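You operate a simulated robot arm through the tools that you are given. There is no shell and no other tool. Be economical: measure what you need, move in short steps, check, and stop when the job is done.

You are at the controls of a simulated two-armed robot. One attempt, no reset.

JOB
Clear saddle two and bring the empty chain hook over it.
Fine: carry the blue crate to the rigging table in both hands first; then hoist key on, travel until the hoist meter says two, key off. Hands off the hook while it runs. Where these are worked on the way, their far stop is far enough and under half their travel is too little: hoist key.

The check looks at the end state, three seconds after you hand in, the way a careful person would. Anything else that was tipped, shoved, dropped, spilled or broken makes it a failure.

ROBOT AND FRAMES
Two 7-joint arms with two-finger parallel grippers on one trunk, on a base that drives. Base frame: it is fixed to the floor where the robot stands at the start and does not move with it; the origin is under the middle of the robot, x ahead of it, y to its left, z up; the surface under the hand at the start is at about z = 0.55. Readings come in m, degrees, newtons and seconds.
The left shoulder is at the start at [0.05, 0.165, 0.955], the right one opposite. With the tool pointing down near the work surface each hand reaches from about 0.1 to 0.68 m from the robot's upright axis, wherever it stands, measured 20 degrees to its own side. Places, roughly: hoist key [0.8, -1.5, 1.2]; top of the rigging table [0.5, -1.4, 0.8]. Payload 3.91 kg a hand.
Tool frame (each hand has its own): the origin (TCP) lies between the finger pads and is the grasp point; the fingertips stand 0.03 m ahead of it; z points along the fingers, y is the line along which they close. Largest opening 0.11 m; finger width 0.02, thickness 0.01; the body of the gripper, 0.048 by 0.112 m, starts 0.055 m behind the TCP.
Orientation is told as [roll, pitch, yaw] about the base's x, y, z axes, in that order, counted from this pose: with the fingers straight down and closing along the base's y, the tool's x points along the base's -x, its y along +y and its z along -z.

CONTROLS
- The arms move only by the tool step_arm. It takes "left_deltas", "right_deltas" or both (then of equal length, played together; a hand with none holds still); each is a list of rows, each a list of 6 numbers: the shift along the tool's x, y, z in m, then the turn, a rotation vector about the tool's x, y, z in degrees. In form: [[x, y, z, ax, ay, az], ...]. A call has 1 to 8 rows; each row shifts and turns the commanded pose from where the row before left it, along the tool's axes as they then stand. "left_gripper" and "right_gripper" are, for a hand that has rows, the closure, from 0 (fully open) to 1 (shut), set as the call begins (left out, the last holds). Rows are played at 5 a second. More than 0.05 m and 8.6 degrees between two rows, or a gripper value outside its range, and nothing of the call is played. A pose out of reach is approached as far as the arm can. The call stops where the force on the tool passes 40 N (or 10 N more than at its start, if that is more) or the arm is blocked; 0.2 s more then pass. Each finger travels about 0.045 m/s and halts on what it meets, pressing with about 34 N; the grip force reading is that of the motor and also rises with nothing between the fingers. The clock runs only during rows and for 0.2 s after the last one: add rows that do not move to give the fingers time. It gives the time, the measured TCP pose, the force on the tool (base axes), the opening and the grip force at its end, in the units of the frame above (readings bear some noise), with the torque about the TCP (base axes, N m) and any sound that the robot's microphone picked up, and new pictures: "show" is both (left out), scene, wrist or none (wrist: the cameras of the hands that moved).
- Cameras (640 x 400 px; columns grow to the right, rows downward): "scene" is now at [0.1026, -0.041, 1.111]; the picture's right is [-0.49, -0.87, 0.00], its down [-0.61, 0.34, -0.72] and it looks along [0.63, -0.35, -0.69] (base axes); focal length 250 px, centre (320, 200). "left" rides on the left gripper at [0.072, -0.017, -0.103] in its tool frame; the picture's right is [0.23, 0.97, 0.00], its down [-0.76, 0.18, -0.62] and it looks along [-0.61, 0.14, 0.78] (tool axes); focal length 222 px, centre (320, 200). "right" rides on the right gripper at [0.072, 0.017, -0.103] in its tool frame; the picture's right is [-0.23, 0.97, 0.00], its down [-0.76, -0.18, -0.62] and it looks along [-0.61, -0.14, 0.78] (tool axes); focal length 222 px, centre (320, 200). There is no depth. A picture from a camera that has moved, and an enlarged one, comes with that camera's place and axes in the base frame and with its lens.
- slide_trunk(by): slides the trunk up (or, below 0, down) by that many m; the arms and the scene camera ride with it, the base frame stays. It gives what a move gives, with no picture.
- drive_base(legs): drives the robot by 1 to 6 legs, each [ahead, left, turn to the left] in m, m and degrees, along the robot's own axes; the way and the turn of a leg run together, so that a leg with both is an arc; at most 1.5 m and 180 degrees a leg. The arms and the cameras ride along, it lands a little off, and it stops where it bumps. It gives what a move gives, and a new picture of the scene camera.
- aim_head(pan, tilt): turns the head with the scene camera to pan (to the left, within 80 degrees either way) and tilt (down, from -29 to 69), counted from straight ahead of the robot. It gives what a move gives, and a new picture of the scene camera.
- zoom(camera, box): a new picture of the part [left, top, right, bottom] of that camera's present view, enlarged. The clock stands still meanwhile.
- close_job(): hands the job in; it is judged then, once.

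Go step by step. Nothing tells you exact positions but the pictures and the camera data: compare them with the known pose of the tool, close in by small moves and look again before you grip or let go. The budget is 120 turns and 260 pictures, counting those below and the enlarged ones. Unless the task says otherwise, let go and move clear before handing in, and close with one line.

The tools are called as a command line: name --argument value ..., lists and objects as JSON in quotes. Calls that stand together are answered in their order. step_arm: Moves the arms, as the interface text tells. Its arguments: {"type":"object","properties":{"left_deltas":{"type":"array","items":{"type":"array","items":{"type":"number"}}},"left_gripper":{"type":"number"},"right_deltas":{"type":"array","items":{"type":"array","items":{"type":"number"}}},"right_gripper":{"type":"number"},"show":{"type":"string","enum":["both","scene","wrist","none"]}},"required":[]} The other tools are called the same way: slide_trunk (by) slides the trunk up or down; drive_base (legs) drives the base; aim_head (pan, tilt) turns the head that bears the scene camera; zoom (camera, box) takes an enlarged picture of a part of a camera's view; close_job () hands the job in.

At the start:

```text
clock: 0.0
left_ee_pos: [0.4151, 0.0378, 0.7769]
left_orientation: [-0.1, 0.0, 0.0]
left_contact_force: [0.3, 0.9, -0.3]
left_ft_torque: [-0.04, 0.01, -0.01]
left_finger_gap: 0.1101
left_grip_force: 0.1
right_ee_pos: [0.3334, -0.371, 0.8018]
right_orientation: [0.1, -0.1, 0.0]
right_contact_force: [0.0, 0.2, -0.3]
right_ft_torque: [0.02, -0.04, -0.01]
right_finger_gap: 0.1101
right_grip_force: 0.0
trunk travel left (down, up): [-0.175, 0.328]
robot x, y, heading: [0.0004, -0.0006, 0.1]
head pan, tilt: [-29.3, 43.9]
```

scene: 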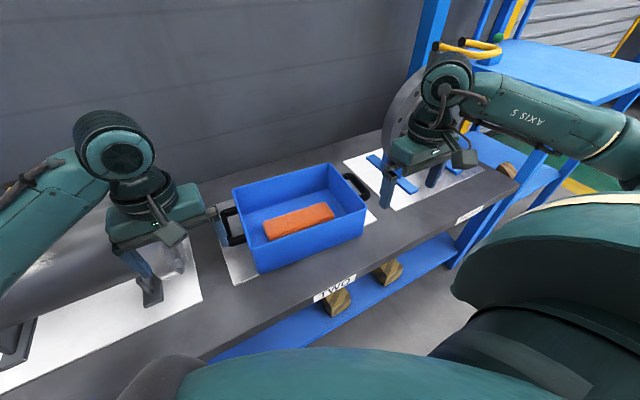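
right: 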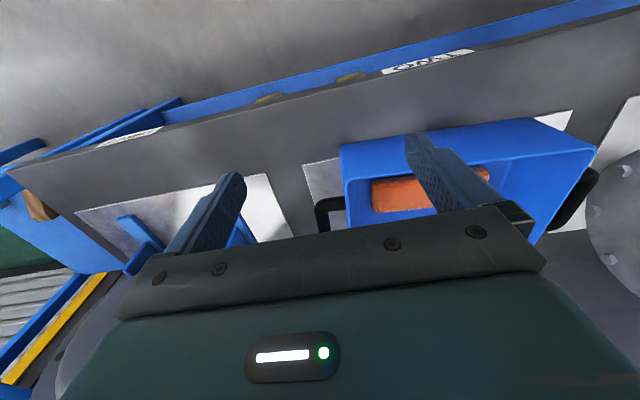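
left: 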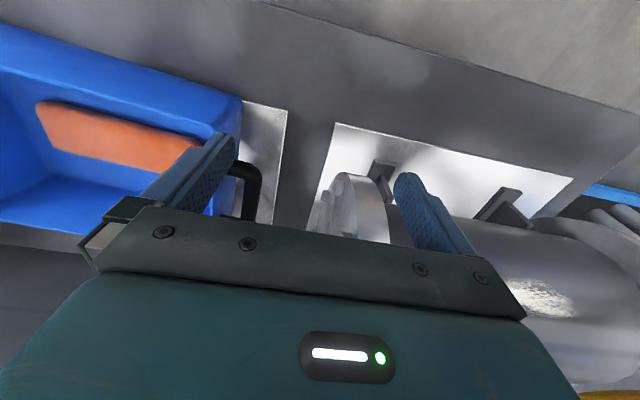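

I see the blue crate with a brick in it on saddle two, a black handle on each end, and the hands on either side. First I look toward the rigging table and the hoist key.

aim_head --pan -65 --tilt 10

aim_head --pan 0 --tilt 5

aim_head --pan -15 --tilt 50

```text
clock: 1.0
left_ee_pos: [0.4157, 0.0372, 0.7755]
left_orientation: [0.0, 0.0, 0.0]
left_contact_force: [0.0, -0.5, 0.2]
left_ft_torque: [0.02, 0.03, 0.01]
left_finger_gap: 0.1103
left_grip_force: 0.0
right_ee_pos: [0.333, -0.3698, 0.8012]
right_orientation: [-0.1, 0.0, -0.1]
right_contact_force: [0.4, -0.9, 0.3]
right_ft_torque: [-0.01, 0.01, -0.03]
right_finger_gap: 0.1098
right_grip_force: 0.1
trunk travel left (down, up): [-0.175, 0.328]
robot x, y, heading: [0.0007, -0.0033, -0.2]
head pan, tilt: [-65.0, 10.0]
camera scene: at [0.0703, -0.085, 1.1643], right [-0.91, -0.42, 0.0], down [-0.07, 0.16, -0.98], along [0.42, -0.89, -0.17], focal length 250 px, centre (320, 200)
```

scene: 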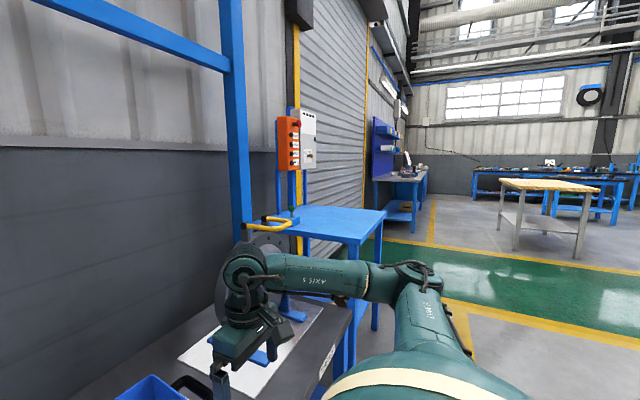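

```text
clock: 2.4
left_ee_pos: [0.4139, 0.0382, 0.7777]
left_orientation: [0.1, 0.0, -0.1]
left_contact_force: [0.0, -0.1, -0.1]
left_ft_torque: [-0.02, 0.01, -0.01]
left_finger_gap: 0.1099
left_grip_force: 0.1
right_ee_pos: [0.3321, -0.3697, 0.8024]
right_orientation: [0.0, 0.0, 0.0]
right_contact_force: [-0.7, -0.2, -0.1]
right_ft_torque: [0.01, -0.01, 0.02]
right_finger_gap: 0.1105
right_grip_force: 0.0
trunk travel left (down, up): [-0.175, 0.328]
robot x, y, heading: [0.0025, -0.0009, 0.1]
head pan, tilt: [0.0, 5.0]
camera scene: at [0.1227, -0.0009, 1.1725], right [0.0, -1.0, 0.0], down [-0.09, 0.0, -1.0], along [1.0, 0.0, -0.09], focal length 250 px, centre (320, 200)
```

scene: 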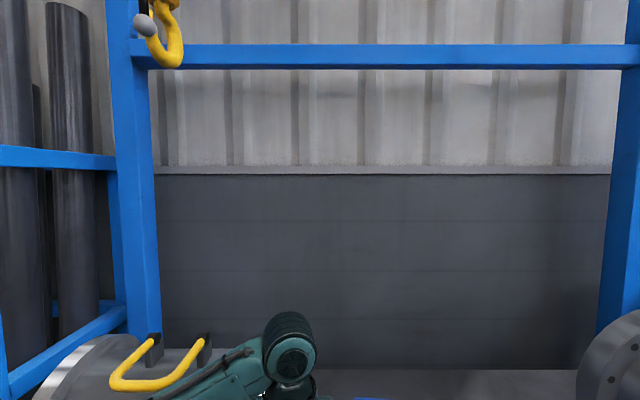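

```text
clock: 3.5
left_ee_pos: [0.415, 0.0374, 0.7766]
left_orientation: [0.0, 0.0, 0.0]
left_contact_force: [0.3, -0.4, 0.4]
left_ft_torque: [0.01, -0.01, 0.03]
left_finger_gap: 0.1097
left_grip_force: 0.0
right_ee_pos: [0.3336, -0.3701, 0.8008]
right_orientation: [0.0, -0.1, 0.0]
right_contact_force: [-0.3, -0.1, 0.4]
right_ft_torque: [-0.03, 0.04, -0.01]
right_finger_gap: 0.1099
right_grip_force: 0.0
trunk travel left (down, up): [-0.175, 0.328]
robot x, y, heading: [0.0009, -0.0024, 0.3]
head pan, tilt: [-15.0, 50.0]
camera scene: at [0.1053, -0.0207, 1.1026], right [-0.26, -0.97, 0.0], down [-0.74, 0.2, -0.64], along [0.62, -0.17, -0.77], focal length 250 px, centre (320, 200)
```

scene: 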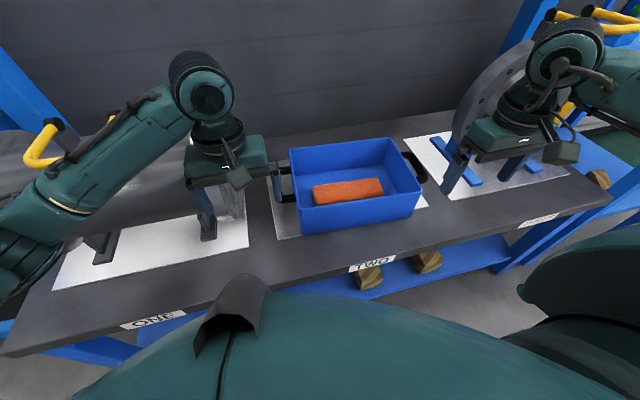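

The hook hangs high to the left. I zoom in on the crate's handles, then on the hoist panel.

zoom --camera "scene" --box '[240, 110, 460, 248]'

zoom --camera "left" --box '[0, 0, 400, 250]'

zoom --camera "right" --box '[260, 80, 640, 318]'

```text
2.90 times, centred on (350, 179) of scene
camera zoom: at [0.1053, -0.0207, 1.1026], right [-0.26, -0.97, 0.0], down [-0.74, 0.2, -0.64], along [0.62, -0.17, -0.77], focal length 724 px, centre (233, 261)
```

zoom: 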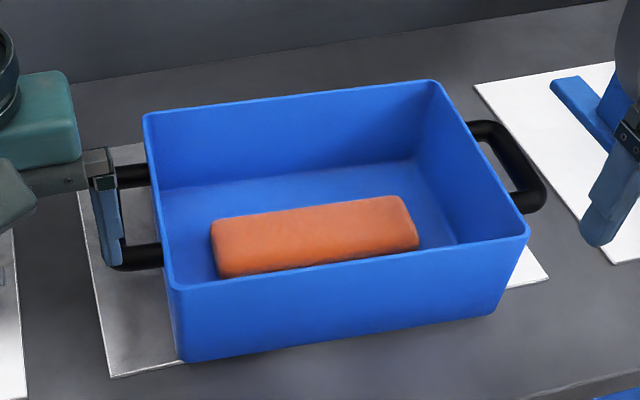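

```text
1.60 times, centred on (200, 125) of left
camera zoom: at [0.3432, 0.02, 0.8794], right [-0.23, 0.97, 0.0], down [0.76, 0.18, 0.62], along [0.61, 0.14, -0.78], focal length 355 px, centre (512, 320)
```

zoom: 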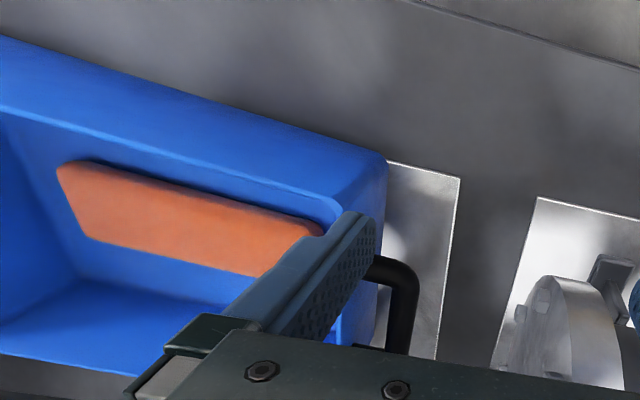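

```text
1.68 times, centred on (450, 199) of right
camera zoom: at [0.2613, -0.3531, 0.9048], right [0.23, 0.97, 0.0], down [0.76, -0.18, 0.62], along [0.61, -0.14, -0.78], focal length 373 px, centre (102, 202)
```

zoom: 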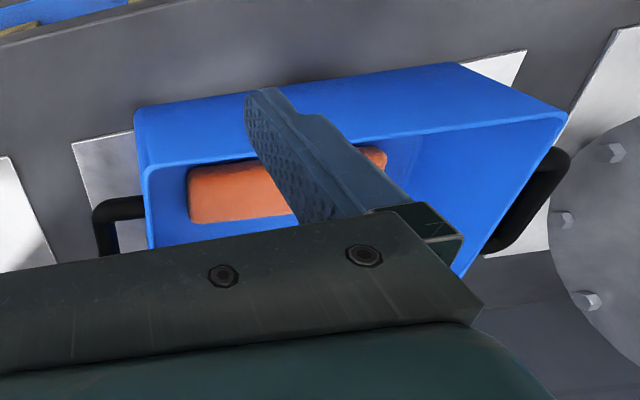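

Triangulating puts the handle bars at about z = 0.632, the right one near (0.523, -0.410) and the left one near (0.551, -0.034), with the crate yawed about -5°. I move both hands above the bars with the fingers part closed.

step_arm --left_deltas '[[-0.034, -0.018, 0, 0, 0, 0], [-0.034, -0.018, 0, 0, 0, 0], [-0.034, -0.018, 0, 0, 0, 0], [-0.034, -0.017, 0, 0, 0, 5], [0, 0, 0, 0, 0, 0]]' --right_deltas '[[-0.0475, -0.01, 0, 0, 0, 0], [-0.0475, -0.01, 0, 0, 0, 0], [-0.0475, -0.01, 0, 0, 0, 0], [-0.0475, -0.009, 0, 0, 0, 5], [0, 0, 0, 0, 0, 0]]' --left_gripper 0.58 --right_gripper 0.58

```text
clock: 4.7
left_ee_pos: [0.552, -0.0329, 0.7764]
left_orientation: [0.1, 0.0, -5.2]
left_contact_force: [0.0, 0.2, 0.3]
left_ft_torque: [-0.02, -0.01, 0.01]
left_finger_gap: 0.0461
left_grip_force: 0.1
right_ee_pos: [0.5229, -0.4098, 0.8028]
right_orientation: [-0.1, 0.0, -5.0]
right_contact_force: [0.0, 0.1, -0.3]
right_ft_torque: [-0.02, 0.01, 0.06]
right_finger_gap: 0.046
right_grip_force: 0.0
trunk travel left (down, up): [-0.175, 0.328]
robot x, y, heading: [0.0014, -0.0017, -0.1]
head pan, tilt: [-15.0, 50.0]
camera scene: at [0.1053, -0.0207, 1.1025], right [-0.26, -0.97, 0.0], down [-0.74, 0.2, -0.64], along [0.62, -0.17, -0.77], focal length 250 px, centre (320, 200)
camera right: at [0.4522, -0.3862, 0.9051], right [0.31, 0.95, 0.0], down [0.74, -0.24, 0.62], along [0.59, -0.19, -0.78], focal length 222 px, centre (320, 200)
camera left: at [0.4788, -0.0441, 0.8786], right [-0.14, 0.99, 0.0], down [0.77, 0.11, 0.62], along [0.62, 0.09, -0.78], focal length 222 px, centre (320, 200)
```

scene: 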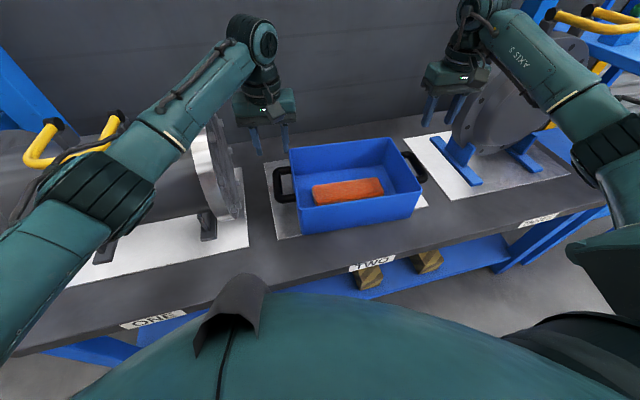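
right: 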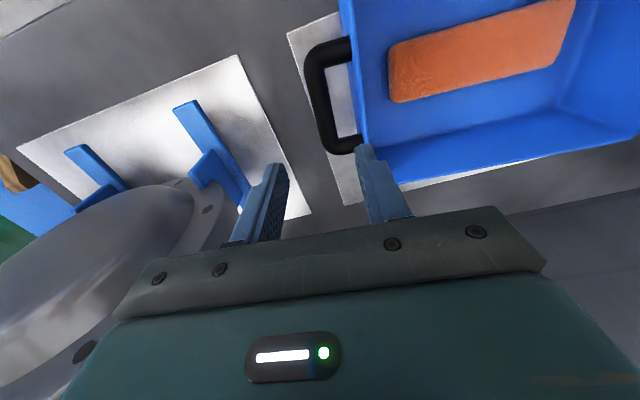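
left: 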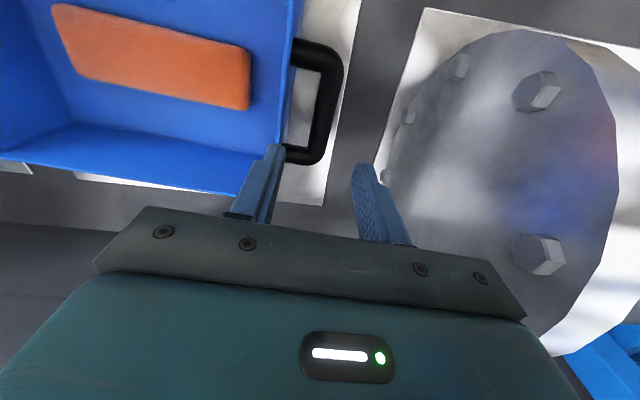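

The wrist views refine the bars to left (0.554, -0.028) and right (0.526, -0.405). I shift by 5 mm and come down part way, then look again.

step_arm --left_deltas '[[0, 0.005, 0.02, 0, 0, 0], [0, 0, 0.03, 0, 0, 0], [0, 0, 0.035, 0, 0, 0], [0, 0, 0, 0, 0, 0]]' --right_deltas '[[0, 0.005, 0.035, 0, 0, 0], [0, 0, 0.04, 0, 0, 0], [0, 0, 0.037, 0, 0, 0], [0, 0, 0, 0, 0, 0]]'

```text
clock: 5.7
left_ee_pos: [0.5524, -0.0298, 0.6903]
left_orientation: [0.0, -0.1, -5.0]
left_contact_force: [0.8, -0.2, -0.1]
left_ft_torque: [-0.02, 0.0, 0.0]
left_finger_gap: 0.046
left_grip_force: 0.2
right_ee_pos: [0.5224, -0.4029, 0.6889]
right_orientation: [0.0, 0.0, -5.1]
right_contact_force: [0.8, -0.3, -0.7]
right_ft_torque: [0.02, -0.02, 0.01]
right_finger_gap: 0.0461
right_grip_force: 0.1
trunk travel left (down, up): [-0.175, 0.328]
robot x, y, heading: [-0.0005, -0.0016, -0.1]
head pan, tilt: [-15.0, 50.0]
camera scene: at [0.1054, -0.0208, 1.1025], right [-0.26, -0.97, 0.0], down [-0.74, 0.2, -0.64], along [0.62, -0.17, -0.77], focal length 250 px, centre (320, 200)
camera right: at [0.4516, -0.3806, 0.7928], right [0.31, 0.95, 0.0], down [0.74, -0.24, 0.62], along [0.59, -0.19, -0.78], focal length 222 px, centre (320, 200)
camera left: at [0.4795, -0.0409, 0.7938], right [-0.14, 0.99, 0.0], down [0.77, 0.11, 0.62], along [0.62, 0.09, -0.78], focal length 222 px, centre (320, 200)
```

scene: 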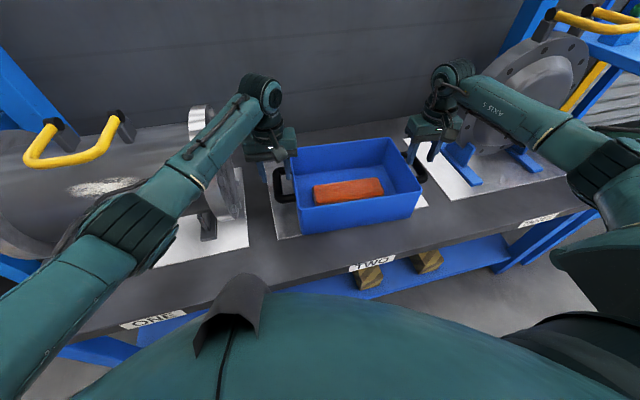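
right: 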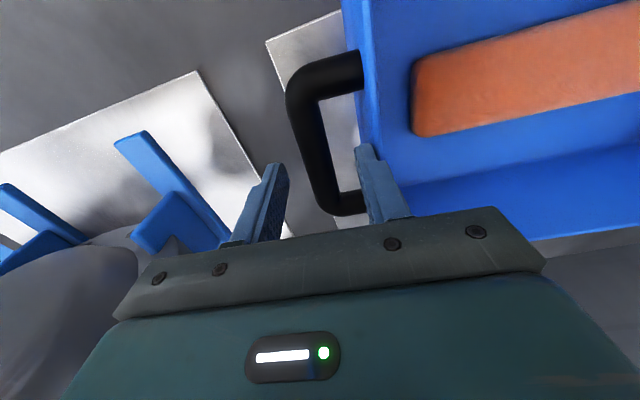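
left: 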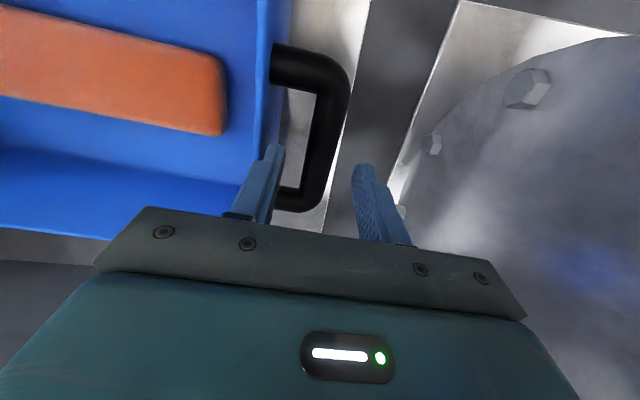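

The fingers straddle both bars. I come down the rest of the way to z ≈ 0.632.

step_arm --left_deltas '[[0, 0.002, 0.02, 0, 0, 0], [0, 0, 0.02, 0, 0, 0], [0, 0, 0.018, 0, 0, 0], [0, 0, 0, 0, 0, 0]]' --right_deltas '[[-0.002, -0.003, 0.02, 0, 0, 0], [-0.002, 0, 0.02, 0, 0, 0], [0, 0, 0.018, 0, 0, 0], [0, 0, 0, 0, 0, 0]]'

zoom --camera "scene" --box '[240, 110, 460, 248]'

```text
clock: 6.7
left_ee_pos: [0.5513, -0.0261, 0.6343]
left_orientation: [0.0, 0.0, -5.0]
left_contact_force: [0.1, -0.6, 0.1]
left_ft_torque: [0.01, 0.01, 0.02]
left_finger_gap: 0.0466
left_grip_force: 0.0
right_ee_pos: [0.5276, -0.4076, 0.6317]
right_orientation: [0.0, 0.0, -5.0]
right_contact_force: [-0.5, -0.5, 0.1]
right_ft_torque: [0.0, -0.02, 0.03]
right_finger_gap: 0.0462
right_grip_force: 0.1
trunk travel left (down, up): [-0.175, 0.328]
robot x, y, heading: [-0.002, 0.0017, 0.1]
head pan, tilt: [-15.0, 50.0]
camera scene: at [0.1053, -0.0207, 1.1025], right [-0.26, -0.97, 0.0], down [-0.74, 0.2, -0.64], along [0.62, -0.17, -0.77], focal length 250 px, centre (320, 200)
camera right: at [0.4567, -0.3841, 0.7358], right [0.31, 0.95, 0.0], down [0.74, -0.24, 0.62], along [0.59, -0.19, -0.78], focal length 222 px, centre (320, 200)
camera left: at [0.4787, -0.0379, 0.7364], right [-0.14, 0.99, 0.0], down [0.77, 0.11, 0.62], along [0.62, 0.09, -0.78], focal length 222 px, centre (320, 200)
```

scene: 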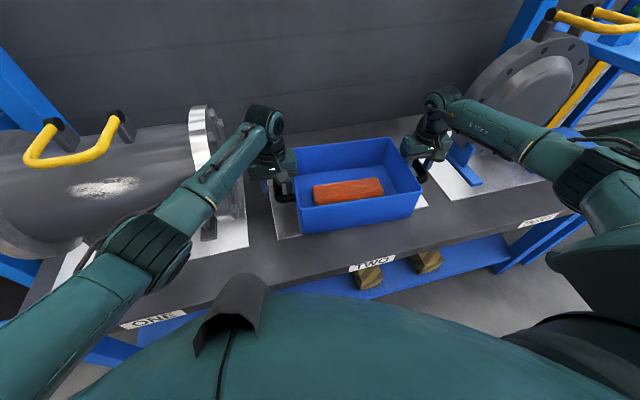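
right: 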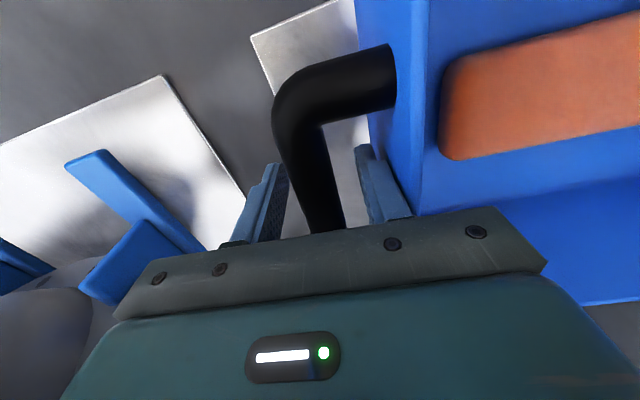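
left: 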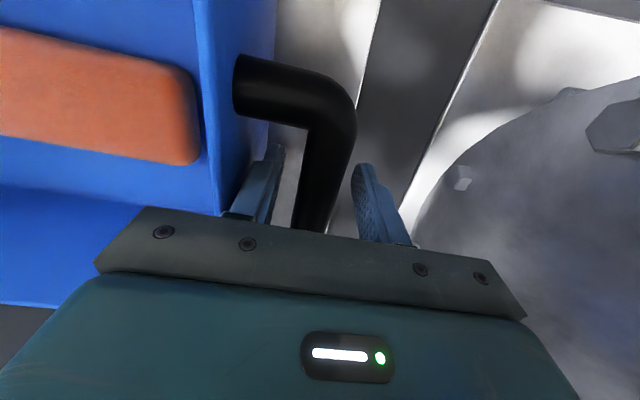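

```text
2.90 times, centred on (350, 179) of scene
camera zoom: at [0.1053, -0.0207, 1.1025], right [-0.26, -0.97, 0.0], down [-0.74, 0.2, -0.64], along [0.62, -0.17, -0.77], focal length 724 px, centre (233, 261)
```

zoom: 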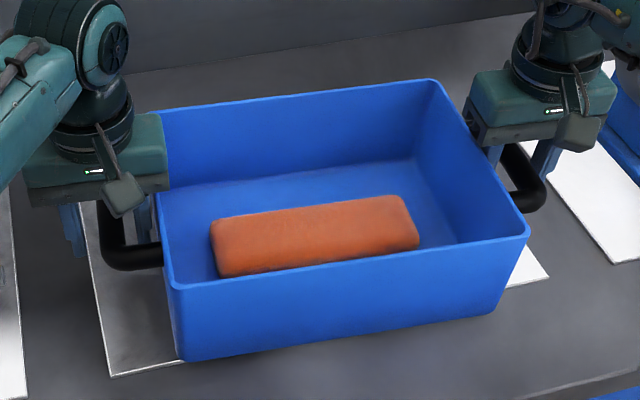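

Both bars lie between the fingers. I close both grippers.

step_arm --left_deltas '[[0, 0, 0, 0, 0, 0], [0, 0, 0, 0, 0, 0], [0, 0, 0, 0, 0, 0], [0, 0, 0, 0, 0, 0], [0, 0, 0, 0, 0, 0]]' --right_deltas '[[0, 0, 0, 0, 0, 0], [0, 0, 0, 0, 0, 0], [0, 0, 0, 0, 0, 0], [0, 0, 0, 0, 0, 0], [0, 0, 0, 0, 0, 0]]' --left_gripper 1 --right_gripper 1 --show "wrist"

```text
clock: 7.9
left_ee_pos: [0.5507, -0.0275, 0.6335]
left_orientation: [-0.1, 0.1, -4.9]
left_contact_force: [3.6, -10.0, 0.7]
left_ft_torque: [0.12, 0.23, 0.79]
left_finger_gap: 0.022
left_grip_force: 33.8
right_ee_pos: [0.5275, -0.4067, 0.6332]
right_orientation: [0.1, 0.0, -4.9]
right_contact_force: [-4.1, 5.7, 0.5]
right_ft_torque: [-0.17, -0.37, 0.71]
right_finger_gap: 0.0219
right_grip_force: 34.3
trunk travel left (down, up): [-0.175, 0.328]
robot x, y, heading: [-0.0014, -0.0017, 0.0]
head pan, tilt: [-15.0, 50.0]
camera right: at [0.4567, -0.3836, 0.7361], right [0.31, 0.95, 0.0], down [0.74, -0.24, 0.62], along [0.59, -0.19, -0.78], focal length 222 px, centre (320, 200)
camera left: at [0.4786, -0.0386, 0.7368], right [-0.14, 0.99, 0.0], down [0.77, 0.11, 0.62], along [0.62, 0.09, -0.78], focal length 222 px, centre (320, 200)
```

right: 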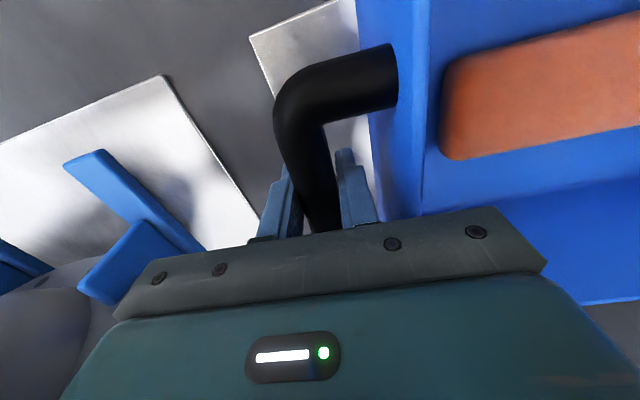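
left: 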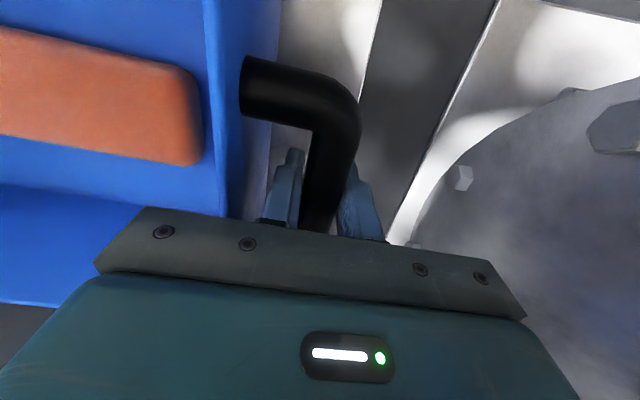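

Both hands grip the bars (22 mm gap). I lift a little in unison to check the hold.

step_arm --left_deltas '[[0, 0, -0.01, 0, 0, 0], [0, 0, -0.015, 0, 0, 0], [0, 0, -0.015, 0, 0, 0], [0, 0, 0, 0, 0, 0]]' --right_deltas '[[0, 0, -0.01, 0, 0, 0], [0, 0, -0.015, 0, 0, 0], [0, 0, -0.015, 0, 0, 0], [0, 0, 0, 0, 0, 0]]' --show "scene"

```text
clock: 8.9
left_ee_pos: [0.5513, -0.0273, 0.6745]
left_orientation: [0.0, 0.1, -5.1]
left_contact_force: [2.1, -18.4, -8.2]
left_ft_torque: [0.64, -0.35, 0.55]
left_finger_gap: 0.0217
left_grip_force: 33.9
right_ee_pos: [0.5264, -0.4063, 0.6713]
right_orientation: [0.2, 0.0, -4.9]
right_contact_force: [-1.7, 17.1, -2.7]
right_ft_torque: [0.19, 0.34, 0.53]
right_finger_gap: 0.0217
right_grip_force: 34.0
trunk travel left (down, up): [-0.175, 0.328]
robot x, y, heading: [-0.0008, -0.0019, -0.1]
head pan, tilt: [-15.0, 50.0]
camera scene: at [0.106, -0.021, 1.1024], right [-0.26, -0.97, 0.0], down [-0.74, 0.2, -0.64], along [0.62, -0.17, -0.77], focal length 250 px, centre (320, 200)
```

scene: 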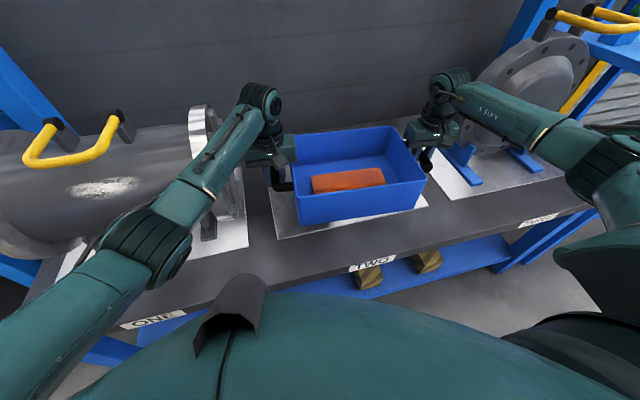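

The crate is lifted and held level. I ease the inward pull a touch and slide the trunk up.

step_arm --left_deltas '[[0, -0.001, -0.01, 0, 0, 0], [0, -0.001, -0.01, 0, 0, 0], [0, 0, 0, 0, 0, 0]]' --right_deltas '[[0, 0.001, -0.012, 0, 0, 0], [0, 0.001, -0.01, 0, 0, 0], [0, 0, 0, 0, 0, 0]]' --show "none"

slide_trunk --by 0.27

aim_head --pan -50 --tilt 35

```text
clock: 9.7
left_ee_pos: [0.5521, -0.0267, 0.6949]
left_orientation: [0.0, 0.1, -4.9]
left_contact_force: [2.4, -8.6, -3.8]
left_ft_torque: [-0.13, 0.3, 0.66]
left_finger_gap: 0.0217
left_grip_force: 33.8
right_ee_pos: [0.5278, -0.4062, 0.6931]
right_orientation: [-0.1, 0.1, -5.0]
right_contact_force: [-3.3, 9.1, -6.4]
right_ft_torque: [-0.13, -0.29, 0.84]
right_finger_gap: 0.0217
right_grip_force: 34.0
trunk travel left (down, up): [-0.175, 0.328]
robot x, y, heading: [0.0016, 0.0012, 0.4]
head pan, tilt: [-15.0, 50.0]
```

```text
clock: 12.4
left_ee_pos: [0.5521, -0.0278, 0.9642]
left_orientation: [0.1, 0.1, -4.9]
left_contact_force: [4.4, 7.7, -4.9]
left_ft_torque: [-0.17, 0.01, 0.66]
left_finger_gap: 0.0217
left_grip_force: 34.3
right_ee_pos: [0.5273, -0.408, 0.9642]
right_orientation: [-0.1, 0.1, -5.1]
right_contact_force: [-4.0, -7.8, -7.1]
right_ft_torque: [0.06, 0.04, 0.72]
right_finger_gap: 0.0218
right_grip_force: 33.9
trunk travel left (down, up): [-0.445, 0.058]
robot x, y, heading: [0.0, 0.0007, 0.0]
head pan, tilt: [-15.0, 50.0]
```

```text
clock: 13.5
left_ee_pos: [0.552, -0.0271, 0.9638]
left_orientation: [0.1, 0.0, -4.9]
left_contact_force: [4.2, 12.0, -5.3]
left_ft_torque: [-0.2, 0.08, 0.63]
left_finger_gap: 0.0216
left_grip_force: 33.6
right_ee_pos: [0.5274, -0.4057, 0.964]
right_orientation: [-0.1, 0.1, -5.1]
right_contact_force: [-4.1, -12.6, -5.0]
right_ft_torque: [0.08, -0.02, 0.68]
right_finger_gap: 0.0218
right_grip_force: 33.9
trunk travel left (down, up): [-0.445, 0.058]
robot x, y, heading: [0.0001, 0.002, 0.2]
head pan, tilt: [-50.0, 35.0]
camera scene: at [0.0886, -0.0686, 1.3941], right [-0.77, -0.64, 0.0], down [-0.37, 0.44, -0.82], along [0.53, -0.63, -0.57], focal length 250 px, centre (320, 200)
```

scene: 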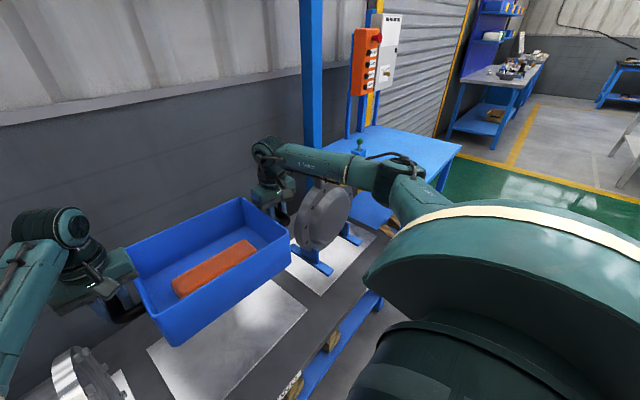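

The crate is up at about 0.96. I look closely at the table and the hoist panel before driving.

zoom --camera "scene" --box '[340, 0, 420, 100]'

zoom --camera "scene" --box '[280, 80, 500, 218]'

```text
4.00 times, centred on (380, 50) of scene
camera zoom: at [0.0886, -0.0686, 1.3941], right [-0.77, -0.64, 0.0], down [-0.37, 0.44, -0.82], along [0.53, -0.63, -0.57], focal length 999 px, centre (80, 800)
```

zoom: 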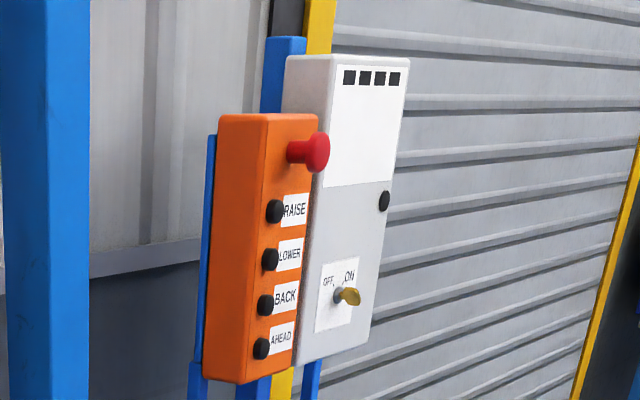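

```text
2.90 times, centred on (390, 149) of scene
camera zoom: at [0.0886, -0.0686, 1.3941], right [-0.77, -0.64, 0.0], down [-0.37, 0.44, -0.82], along [0.53, -0.63, -0.57], focal length 724 px, centre (117, 348)
```

zoom: 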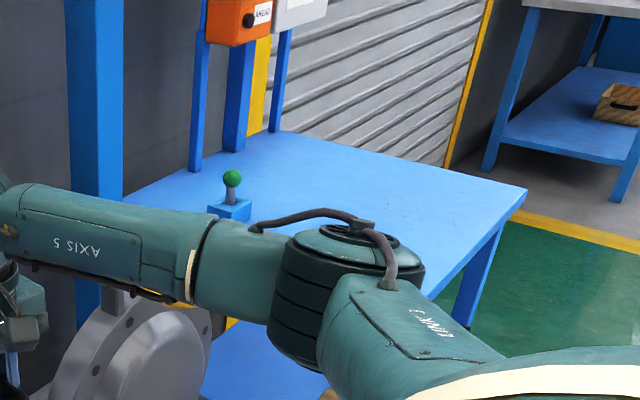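

The panel has an ON/OFF key, a meter, and four buttons, and there is a green-knobbed lever on the table near (0.77, -1.22). I back off, strafe right in front of the table, and look before moving in.

drive_base --legs '[[-0.4, 0, 0], [0, -0.65, 0], [0, -0.63, 0]]'

aim_head --pan 0 --tilt 35

```text
clock: 27.2
left_ee_pos: [0.1616, -1.3012, 0.9651]
left_orientation: [0.1, 0.1, -5.0]
left_contact_force: [4.0, 15.3, -5.2]
left_ft_torque: [-0.26, 0.03, 0.54]
left_finger_gap: 0.0216
left_grip_force: 33.7
right_ee_pos: [0.1363, -1.6802, 0.9621]
right_orientation: [-0.1, 0.1, -5.1]
right_contact_force: [-4.4, -15.5, -6.0]
right_ft_torque: [0.15, -0.04, 0.68]
right_finger_gap: 0.0215
right_grip_force: 33.9
trunk travel left (down, up): [-0.445, 0.058]
robot x, y, heading: [-0.3939, -1.275, 0.1]
head pan, tilt: [-50.0, 35.0]
camera scene: at [-0.3021, -1.3422, 1.3941], right [-0.77, -0.64, 0.0], down [-0.37, 0.44, -0.82], along [0.53, -0.63, -0.57], focal length 250 px, centre (320, 200)
```

scene: 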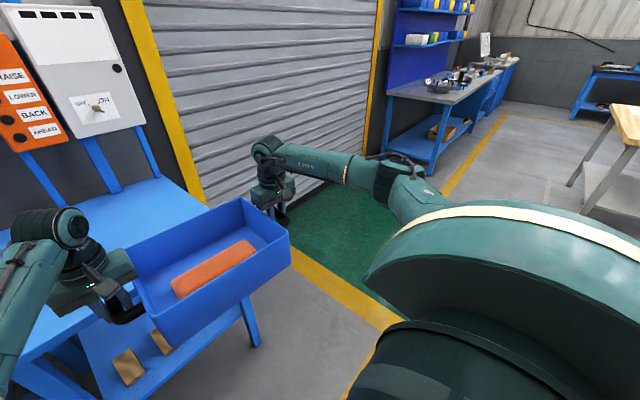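

```text
clock: 28.4
left_ee_pos: [0.1618, -1.2992, 0.965]
left_orientation: [0.2, 0.1, -4.9]
left_contact_force: [3.2, -1.3, -6.3]
left_ft_torque: [-0.07, 0.3, 0.65]
left_finger_gap: 0.0217
left_grip_force: 33.9
right_ee_pos: [0.1367, -1.681, 0.9631]
right_orientation: [0.1, 0.1, -5.0]
right_contact_force: [-3.8, 1.1, -5.6]
right_ft_torque: [0.0, -0.33, 0.78]
right_finger_gap: 0.0216
right_grip_force: 34.0
trunk travel left (down, up): [-0.445, 0.058]
robot x, y, heading: [-0.3912, -1.2688, -0.1]
head pan, tilt: [0.0, 35.0]
camera scene: at [-0.2706, -1.2748, 1.3941], right [0.0, -1.0, 0.0], down [-0.57, 0.0, -0.82], along [0.82, 0.0, -0.57], focal length 250 px, centre (320, 200)
```

scene: 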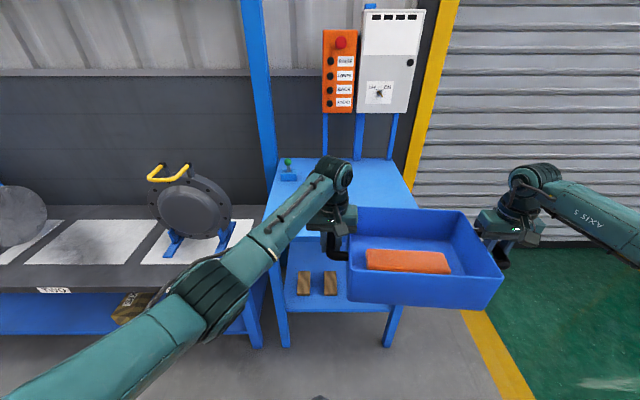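

The table spans roughly x 0.36 to 0.95 and y -1.07 to -1.67, with the lever at its back left corner. I centre the crate and drive in over the table.

drive_base --legs '[[0, 0.085, 0], [0.25, 0, 0], [0.15, 0, 0]]'

aim_head --pan -10 --tilt 50

```text
clock: 32.2
left_ee_pos: [0.5639, -1.2166, 0.9646]
left_orientation: [0.0, 0.1, -4.9]
left_contact_force: [3.8, -1.0, -5.3]
left_ft_torque: [-0.14, -0.01, 0.58]
left_finger_gap: 0.0215
left_grip_force: 34.2
right_ee_pos: [0.538, -1.5951, 0.9629]
right_orientation: [0.0, 0.2, -5.0]
right_contact_force: [-4.1, 0.5, -6.3]
right_ft_torque: [0.0, 0.04, 0.73]
right_finger_gap: 0.0218
right_grip_force: 33.8
trunk travel left (down, up): [-0.445, 0.058]
robot x, y, heading: [0.0147, -1.1899, -0.2]
head pan, tilt: [0.0, 35.0]
camera scene: at [0.1318, -1.1904, 1.394], right [0.0, -1.0, 0.0], down [-0.58, 0.0, -0.82], along [0.82, 0.0, -0.58], focal length 250 px, centre (320, 200)
```

scene: 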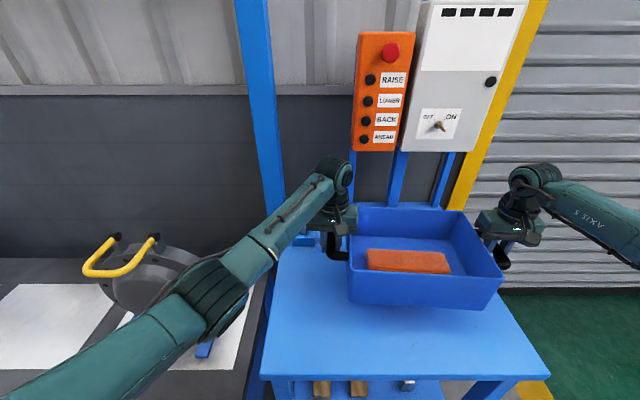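

```text
clock: 33.0
left_ee_pos: [0.5635, -1.2163, 0.9644]
left_orientation: [0.2, 0.1, -4.9]
left_contact_force: [2.9, -1.3, -4.2]
left_ft_torque: [-0.09, 0.48, 0.59]
left_finger_gap: 0.022
left_grip_force: 34.2
right_ee_pos: [0.5385, -1.5957, 0.9631]
right_orientation: [0.0, 0.1, -4.9]
right_contact_force: [-4.0, 0.2, -5.4]
right_ft_torque: [-0.04, -0.46, 0.74]
right_finger_gap: 0.0217
right_grip_force: 33.7
trunk travel left (down, up): [-0.445, 0.058]
robot x, y, heading: [0.0073, -1.1886, 0.1]
head pan, tilt: [-10.0, 50.0]
camera scene: at [0.1187, -1.2037, 1.3725], right [-0.17, -0.98, 0.0], down [-0.75, 0.13, -0.64], along [0.63, -0.11, -0.77], focal length 250 px, centre (320, 200)
```

scene: 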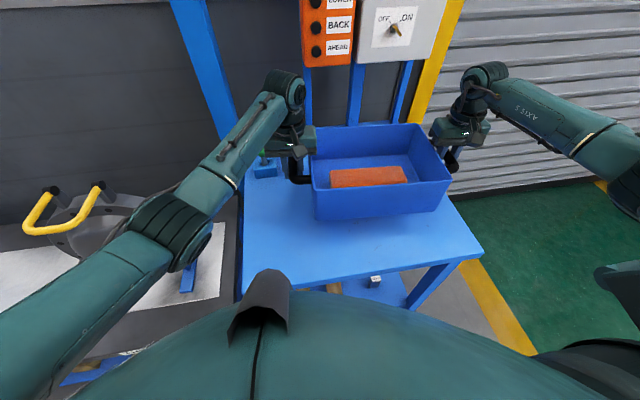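

The crate hangs over the table clear of the edges and the lever. I lower it with the trunk, then with small arm steps.

slide_trunk --by -0.06

step_arm --left_deltas '[[0, 0, 0.004, 0, 0, 0], [0, 0, 0.004, 0, 0, 0], [0, 0, 0, 0, 0, 0]]' --right_deltas '[[0, 0, 0.003, 0, 0, 0], [0, 0, 0.004, 0, 0, 0], [0, 0, 0, 0, 0, 0]]'

```text
clock: 34.0
left_ee_pos: [0.5622, -1.2162, 0.9047]
left_orientation: [0.2, 0.0, -4.9]
left_contact_force: [3.8, -0.9, -5.0]
left_ft_torque: [-0.07, 0.03, 0.59]
left_finger_gap: 0.0218
left_grip_force: 34.1
right_ee_pos: [0.5386, -1.5955, 0.903]
right_orientation: [-0.1, 0.1, -5.0]
right_contact_force: [-3.3, 2.0, -5.3]
right_ft_torque: [0.06, -0.04, 0.69]
right_finger_gap: 0.0216
right_grip_force: 33.6
trunk travel left (down, up): [-0.385, 0.118]
robot x, y, heading: [0.0111, -1.1895, 0.0]
head pan, tilt: [-10.0, 50.0]
```

```text
clock: 34.8
left_ee_pos: [0.5639, -1.2169, 0.8981]
left_orientation: [0.1, 0.0, -5.0]
left_contact_force: [2.2, -1.3, 3.8]
left_ft_torque: [-0.01, 0.43, 0.24]
left_finger_gap: 0.0219
left_grip_force: 34.3
right_ee_pos: [0.5374, -1.597, 0.8978]
right_orientation: [0.0, -0.1, -5.0]
right_contact_force: [-1.1, -0.7, -5.3]
right_ft_torque: [0.06, -0.02, 0.39]
right_finger_gap: 0.0218
right_grip_force: 33.9
trunk travel left (down, up): [-0.385, 0.118]
robot x, y, heading: [0.0092, -1.1894, -0.2]
head pan, tilt: [-10.0, 50.0]
camera scene: at [0.118, -1.2037, 1.3127], right [-0.17, -0.98, 0.0], down [-0.75, 0.13, -0.64], along [0.63, -0.11, -0.77], focal length 250 px, centre (320, 200)
camera right: at [0.4675, -1.5729, 1.0007], right [0.31, 0.95, 0.0], down [0.74, -0.24, 0.62], along [0.59, -0.19, -0.78], focal length 222 px, centre (320, 200)
camera left: at [0.4907, -1.2286, 1.0011], right [-0.14, 0.99, 0.0], down [0.77, 0.11, 0.62], along [0.62, 0.09, -0.78], focal length 222 px, centre (320, 200)
```

scene: 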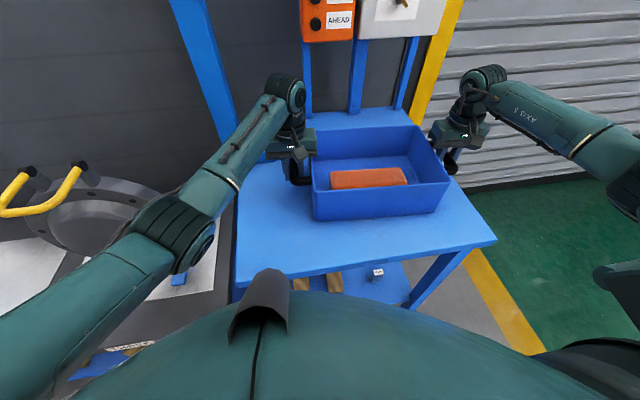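
right: 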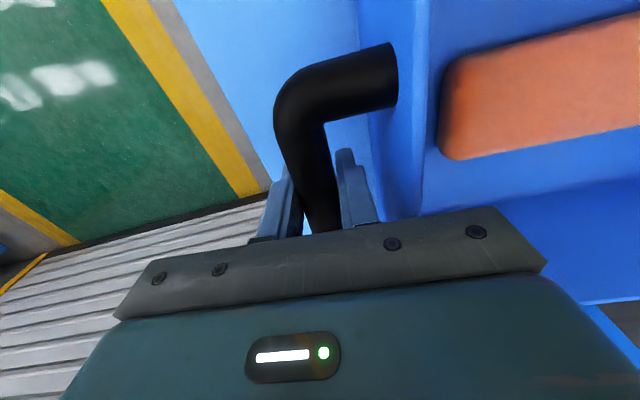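
left: 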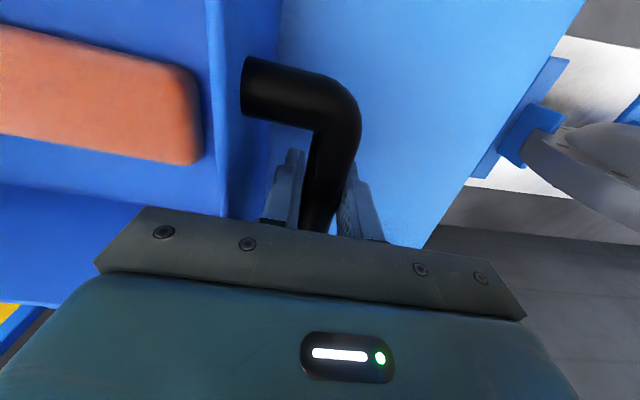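

The left end is touching the table and the right end not quite. I lower a few more millimetres.

step_arm --left_deltas '[[0, 0, 0.001, 0, 0, 0], [0, 0, 0, 0, 0, 0]]' --right_deltas '[[0, 0, 0.003, 0, 0, 0], [0, 0, 0, 0, 0, 0]]' --show "none"

```text
clock: 35.4
left_ee_pos: [0.5624, -1.2161, 0.8986]
left_orientation: [0.1, -0.2, -4.8]
left_contact_force: [9.5, -1.5, 8.7]
left_ft_torque: [0.0, 0.84, 0.65]
left_finger_gap: 0.0219
left_grip_force: 34.5
right_ee_pos: [0.5366, -1.5954, 0.8973]
right_orientation: [-0.1, -0.2, -5.1]
right_contact_force: [-2.6, -2.7, 13.6]
right_ft_torque: [0.13, 0.82, 0.72]
right_finger_gap: 0.0217
right_grip_force: 33.7
trunk travel left (down, up): [-0.385, 0.118]
robot x, y, heading: [0.0089, -1.1896, -0.2]
head pan, tilt: [-10.0, 50.0]
```

Both hands now feel upward support, so the crate rests on the table. I open the grippers part way.

step_arm --left_deltas '[[0, 0, 0, 0, 0, 0], [0, 0, 0, 0, 0, 0], [0, 0, 0, 0, 0, 0]]' --right_deltas '[[0, 0, 0, 0, 0, 0], [0, 0, 0, 0, 0, 0], [0, 0, 0, 0, 0, 0]]' --left_gripper 0.58 --right_gripper 0.58 --show "wrist"

```text
clock: 36.2
left_ee_pos: [0.5625, -1.2164, 0.8973]
left_orientation: [0.1, 0.0, -4.8]
left_contact_force: [0.3, 0.1, 0.7]
left_ft_torque: [0.03, 0.0, 0.01]
left_finger_gap: 0.0463
left_grip_force: 0.1
right_ee_pos: [0.5372, -1.5953, 0.8948]
right_orientation: [0.0, 0.0, -4.9]
right_contact_force: [-0.6, 0.7, 1.1]
right_ft_torque: [0.0, 0.03, 0.02]
right_finger_gap: 0.0462
right_grip_force: 0.0
trunk travel left (down, up): [-0.385, 0.118]
robot x, y, heading: [0.0078, -1.1887, -0.2]
head pan, tilt: [-10.0, 50.0]
camera right: at [0.4676, -1.5724, 0.9975], right [0.31, 0.95, 0.0], down [0.74, -0.24, 0.62], along [0.59, -0.19, -0.78], focal length 222 px, centre (320, 200)
camera left: at [0.4899, -1.2286, 0.9993], right [-0.14, 0.99, 0.0], down [0.77, 0.11, 0.62], along [0.62, 0.09, -0.78], focal length 222 px, centre (320, 200)
```

right: 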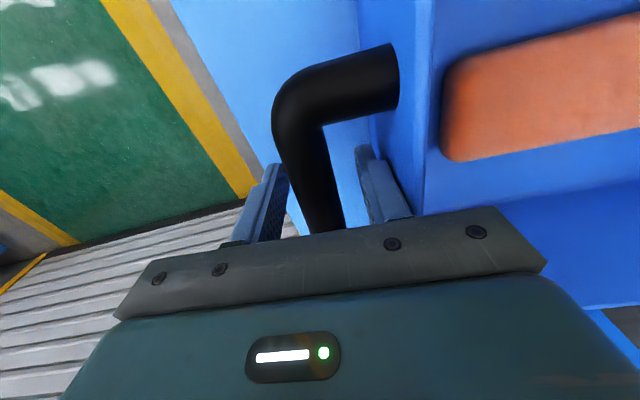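
left: 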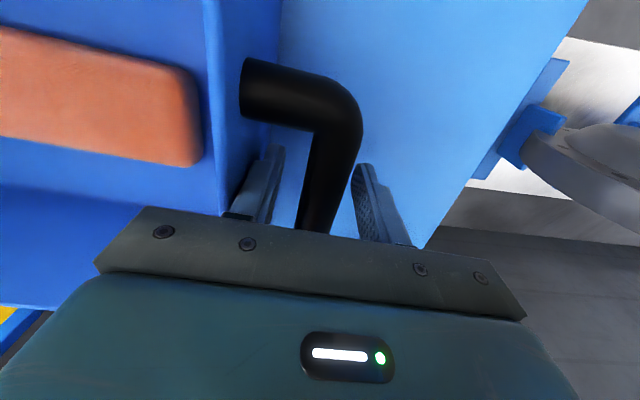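

Released cleanly. I raise both hands straight up and look at the panel.

step_arm --left_deltas '[[0, 0, -0.04, 0, 0, 0], [0, 0, -0.04, 0, 0, 0], [0, 0, -0.04, 0, 0, 0]]' --right_deltas '[[0, 0, -0.04, 0, 0, 0], [0, 0, -0.04, 0, 0, 0], [0, 0, -0.04, 0, 0, 0]]' --show "none"

aim_head --pan -15 --tilt 25

zoom --camera "scene" --box '[260, 0, 480, 138]'

```text
clock: 37.0
left_ee_pos: [0.5607, -1.2168, 1.0144]
left_orientation: [0.1, 0.1, -4.9]
left_contact_force: [-0.6, 0.0, 0.2]
left_ft_torque: [0.02, -0.02, 0.0]
left_finger_gap: 0.0463
left_grip_force: 0.2
right_ee_pos: [0.5374, -1.5971, 1.0132]
right_orientation: [0.0, 0.1, -5.0]
right_contact_force: [-0.7, 0.5, 0.4]
right_ft_torque: [-0.01, 0.02, -0.01]
right_finger_gap: 0.0464
right_grip_force: 0.1
trunk travel left (down, up): [-0.385, 0.118]
robot x, y, heading: [0.0092, -1.1923, 0.2]
head pan, tilt: [-10.0, 50.0]
```

```text
clock: 37.9
left_ee_pos: [0.5612, -1.2171, 1.0146]
left_orientation: [0.1, 0.0, -4.8]
left_contact_force: [-0.3, -0.6, -0.7]
left_ft_torque: [-0.03, 0.02, -0.01]
left_finger_gap: 0.0458
left_grip_force: 0.1
right_ee_pos: [0.5379, -1.5957, 1.0135]
right_orientation: [0.0, 0.0, -5.0]
right_contact_force: [0.8, 0.5, 0.2]
right_ft_torque: [0.02, 0.02, 0.03]
right_finger_gap: 0.046
right_grip_force: 0.0
trunk travel left (down, up): [-0.385, 0.118]
robot x, y, heading: [0.0125, -1.1907, 0.3]
head pan, tilt: [-15.0, 25.0]
camera scene: at [0.1309, -1.2138, 1.3499], right [-0.26, -0.97, 0.0], down [-0.41, 0.11, -0.91], along [0.88, -0.23, -0.42], focal length 250 px, centre (320, 200)
```

scene: 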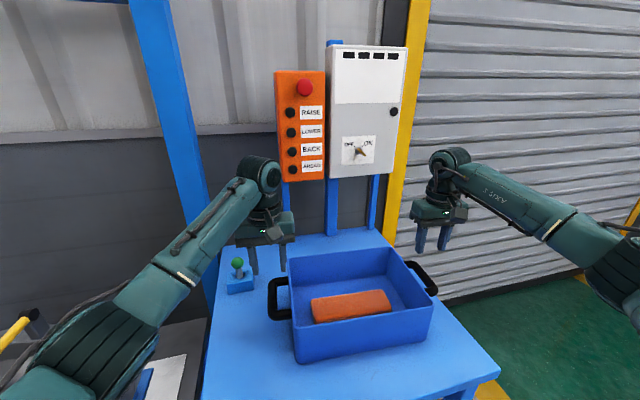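

```text
2.90 times, centred on (370, 69) of scene
camera zoom: at [0.1309, -1.2138, 1.3499], right [-0.26, -0.97, 0.0], down [-0.41, 0.11, -0.91], along [0.88, -0.23, -0.42], focal length 724 px, centre (175, 580)
```

zoom: 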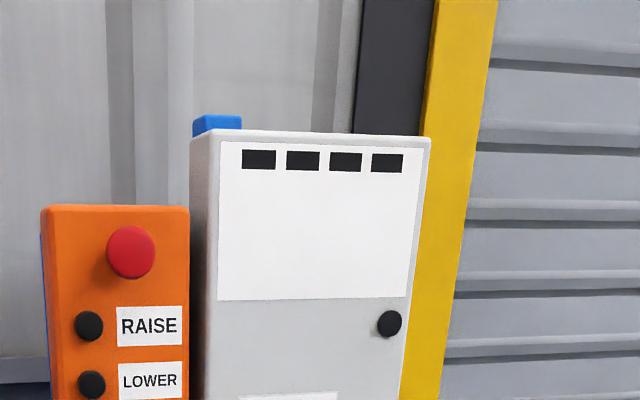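

zoom --camera "scene" --box '[260, 90, 420, 190]'

zoom --camera "scene" --box '[200, 230, 296, 310]'

aim_head --pan 40 --tilt -5

```text
4.00 times, centred on (340, 140) of scene
camera zoom: at [0.1309, -1.2138, 1.3499], right [-0.26, -0.97, 0.0], down [-0.41, 0.11, -0.91], along [0.88, -0.23, -0.42], focal length 999 px, centre (240, 440)
```

zoom: 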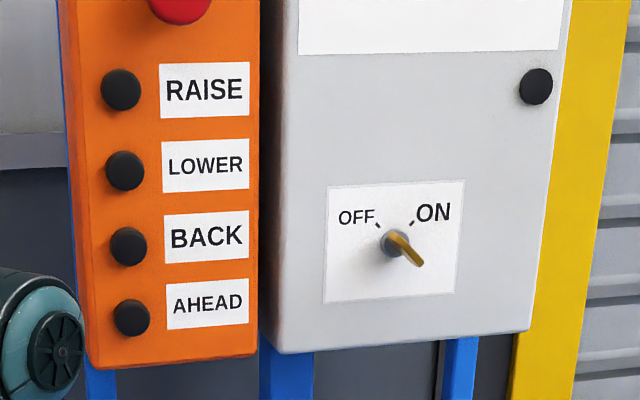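

```text
5.00 times, centred on (248, 270) of scene
camera zoom: at [0.1309, -1.2138, 1.3499], right [-0.26, -0.97, 0.0], down [-0.41, 0.11, -0.91], along [0.88, -0.23, -0.42], focal length 1248 px, centre (680, -150)
```

zoom: 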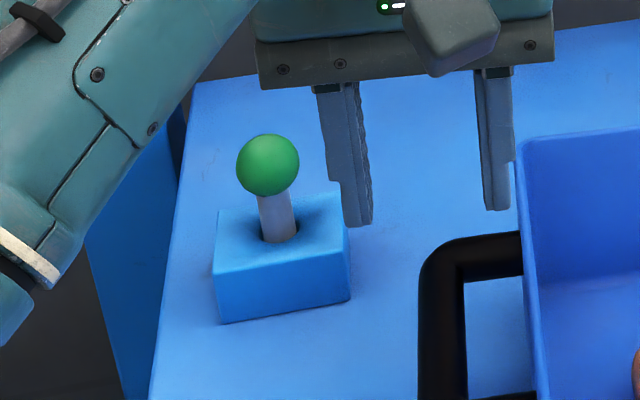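

```text
clock: 39.1
left_ee_pos: [0.5622, -1.2181, 1.015]
left_orientation: [0.0, 0.0, -4.9]
left_contact_force: [-0.5, 0.2, -0.8]
left_ft_torque: [-0.02, -0.02, -0.02]
left_finger_gap: 0.0462
left_grip_force: 0.1
right_ee_pos: [0.5381, -1.5957, 1.0129]
right_orientation: [-0.1, -0.1, -5.0]
right_contact_force: [-0.1, 0.5, -0.8]
right_ft_torque: [-0.01, 0.01, 0.0]
right_finger_gap: 0.0462
right_grip_force: 0.0
trunk travel left (down, up): [-0.385, 0.118]
robot x, y, heading: [0.0073, -1.1866, -0.1]
head pan, tilt: [40.0, -5.0]
camera scene: at [0.1089, -1.1337, 1.3981], right [0.64, -0.77, 0.0], down [0.07, 0.06, -1.0], along [0.76, 0.64, 0.09], focal length 250 px, centre (320, 200)
```

scene: 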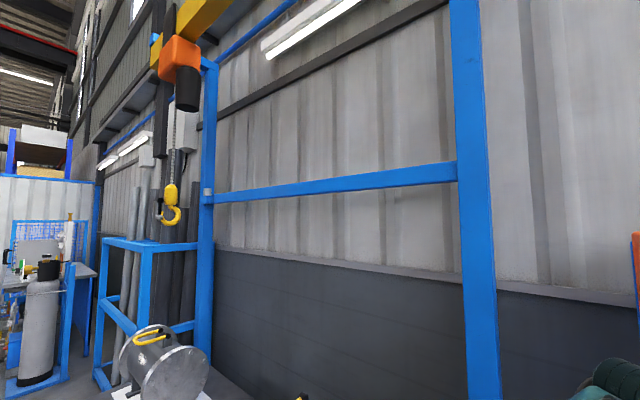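

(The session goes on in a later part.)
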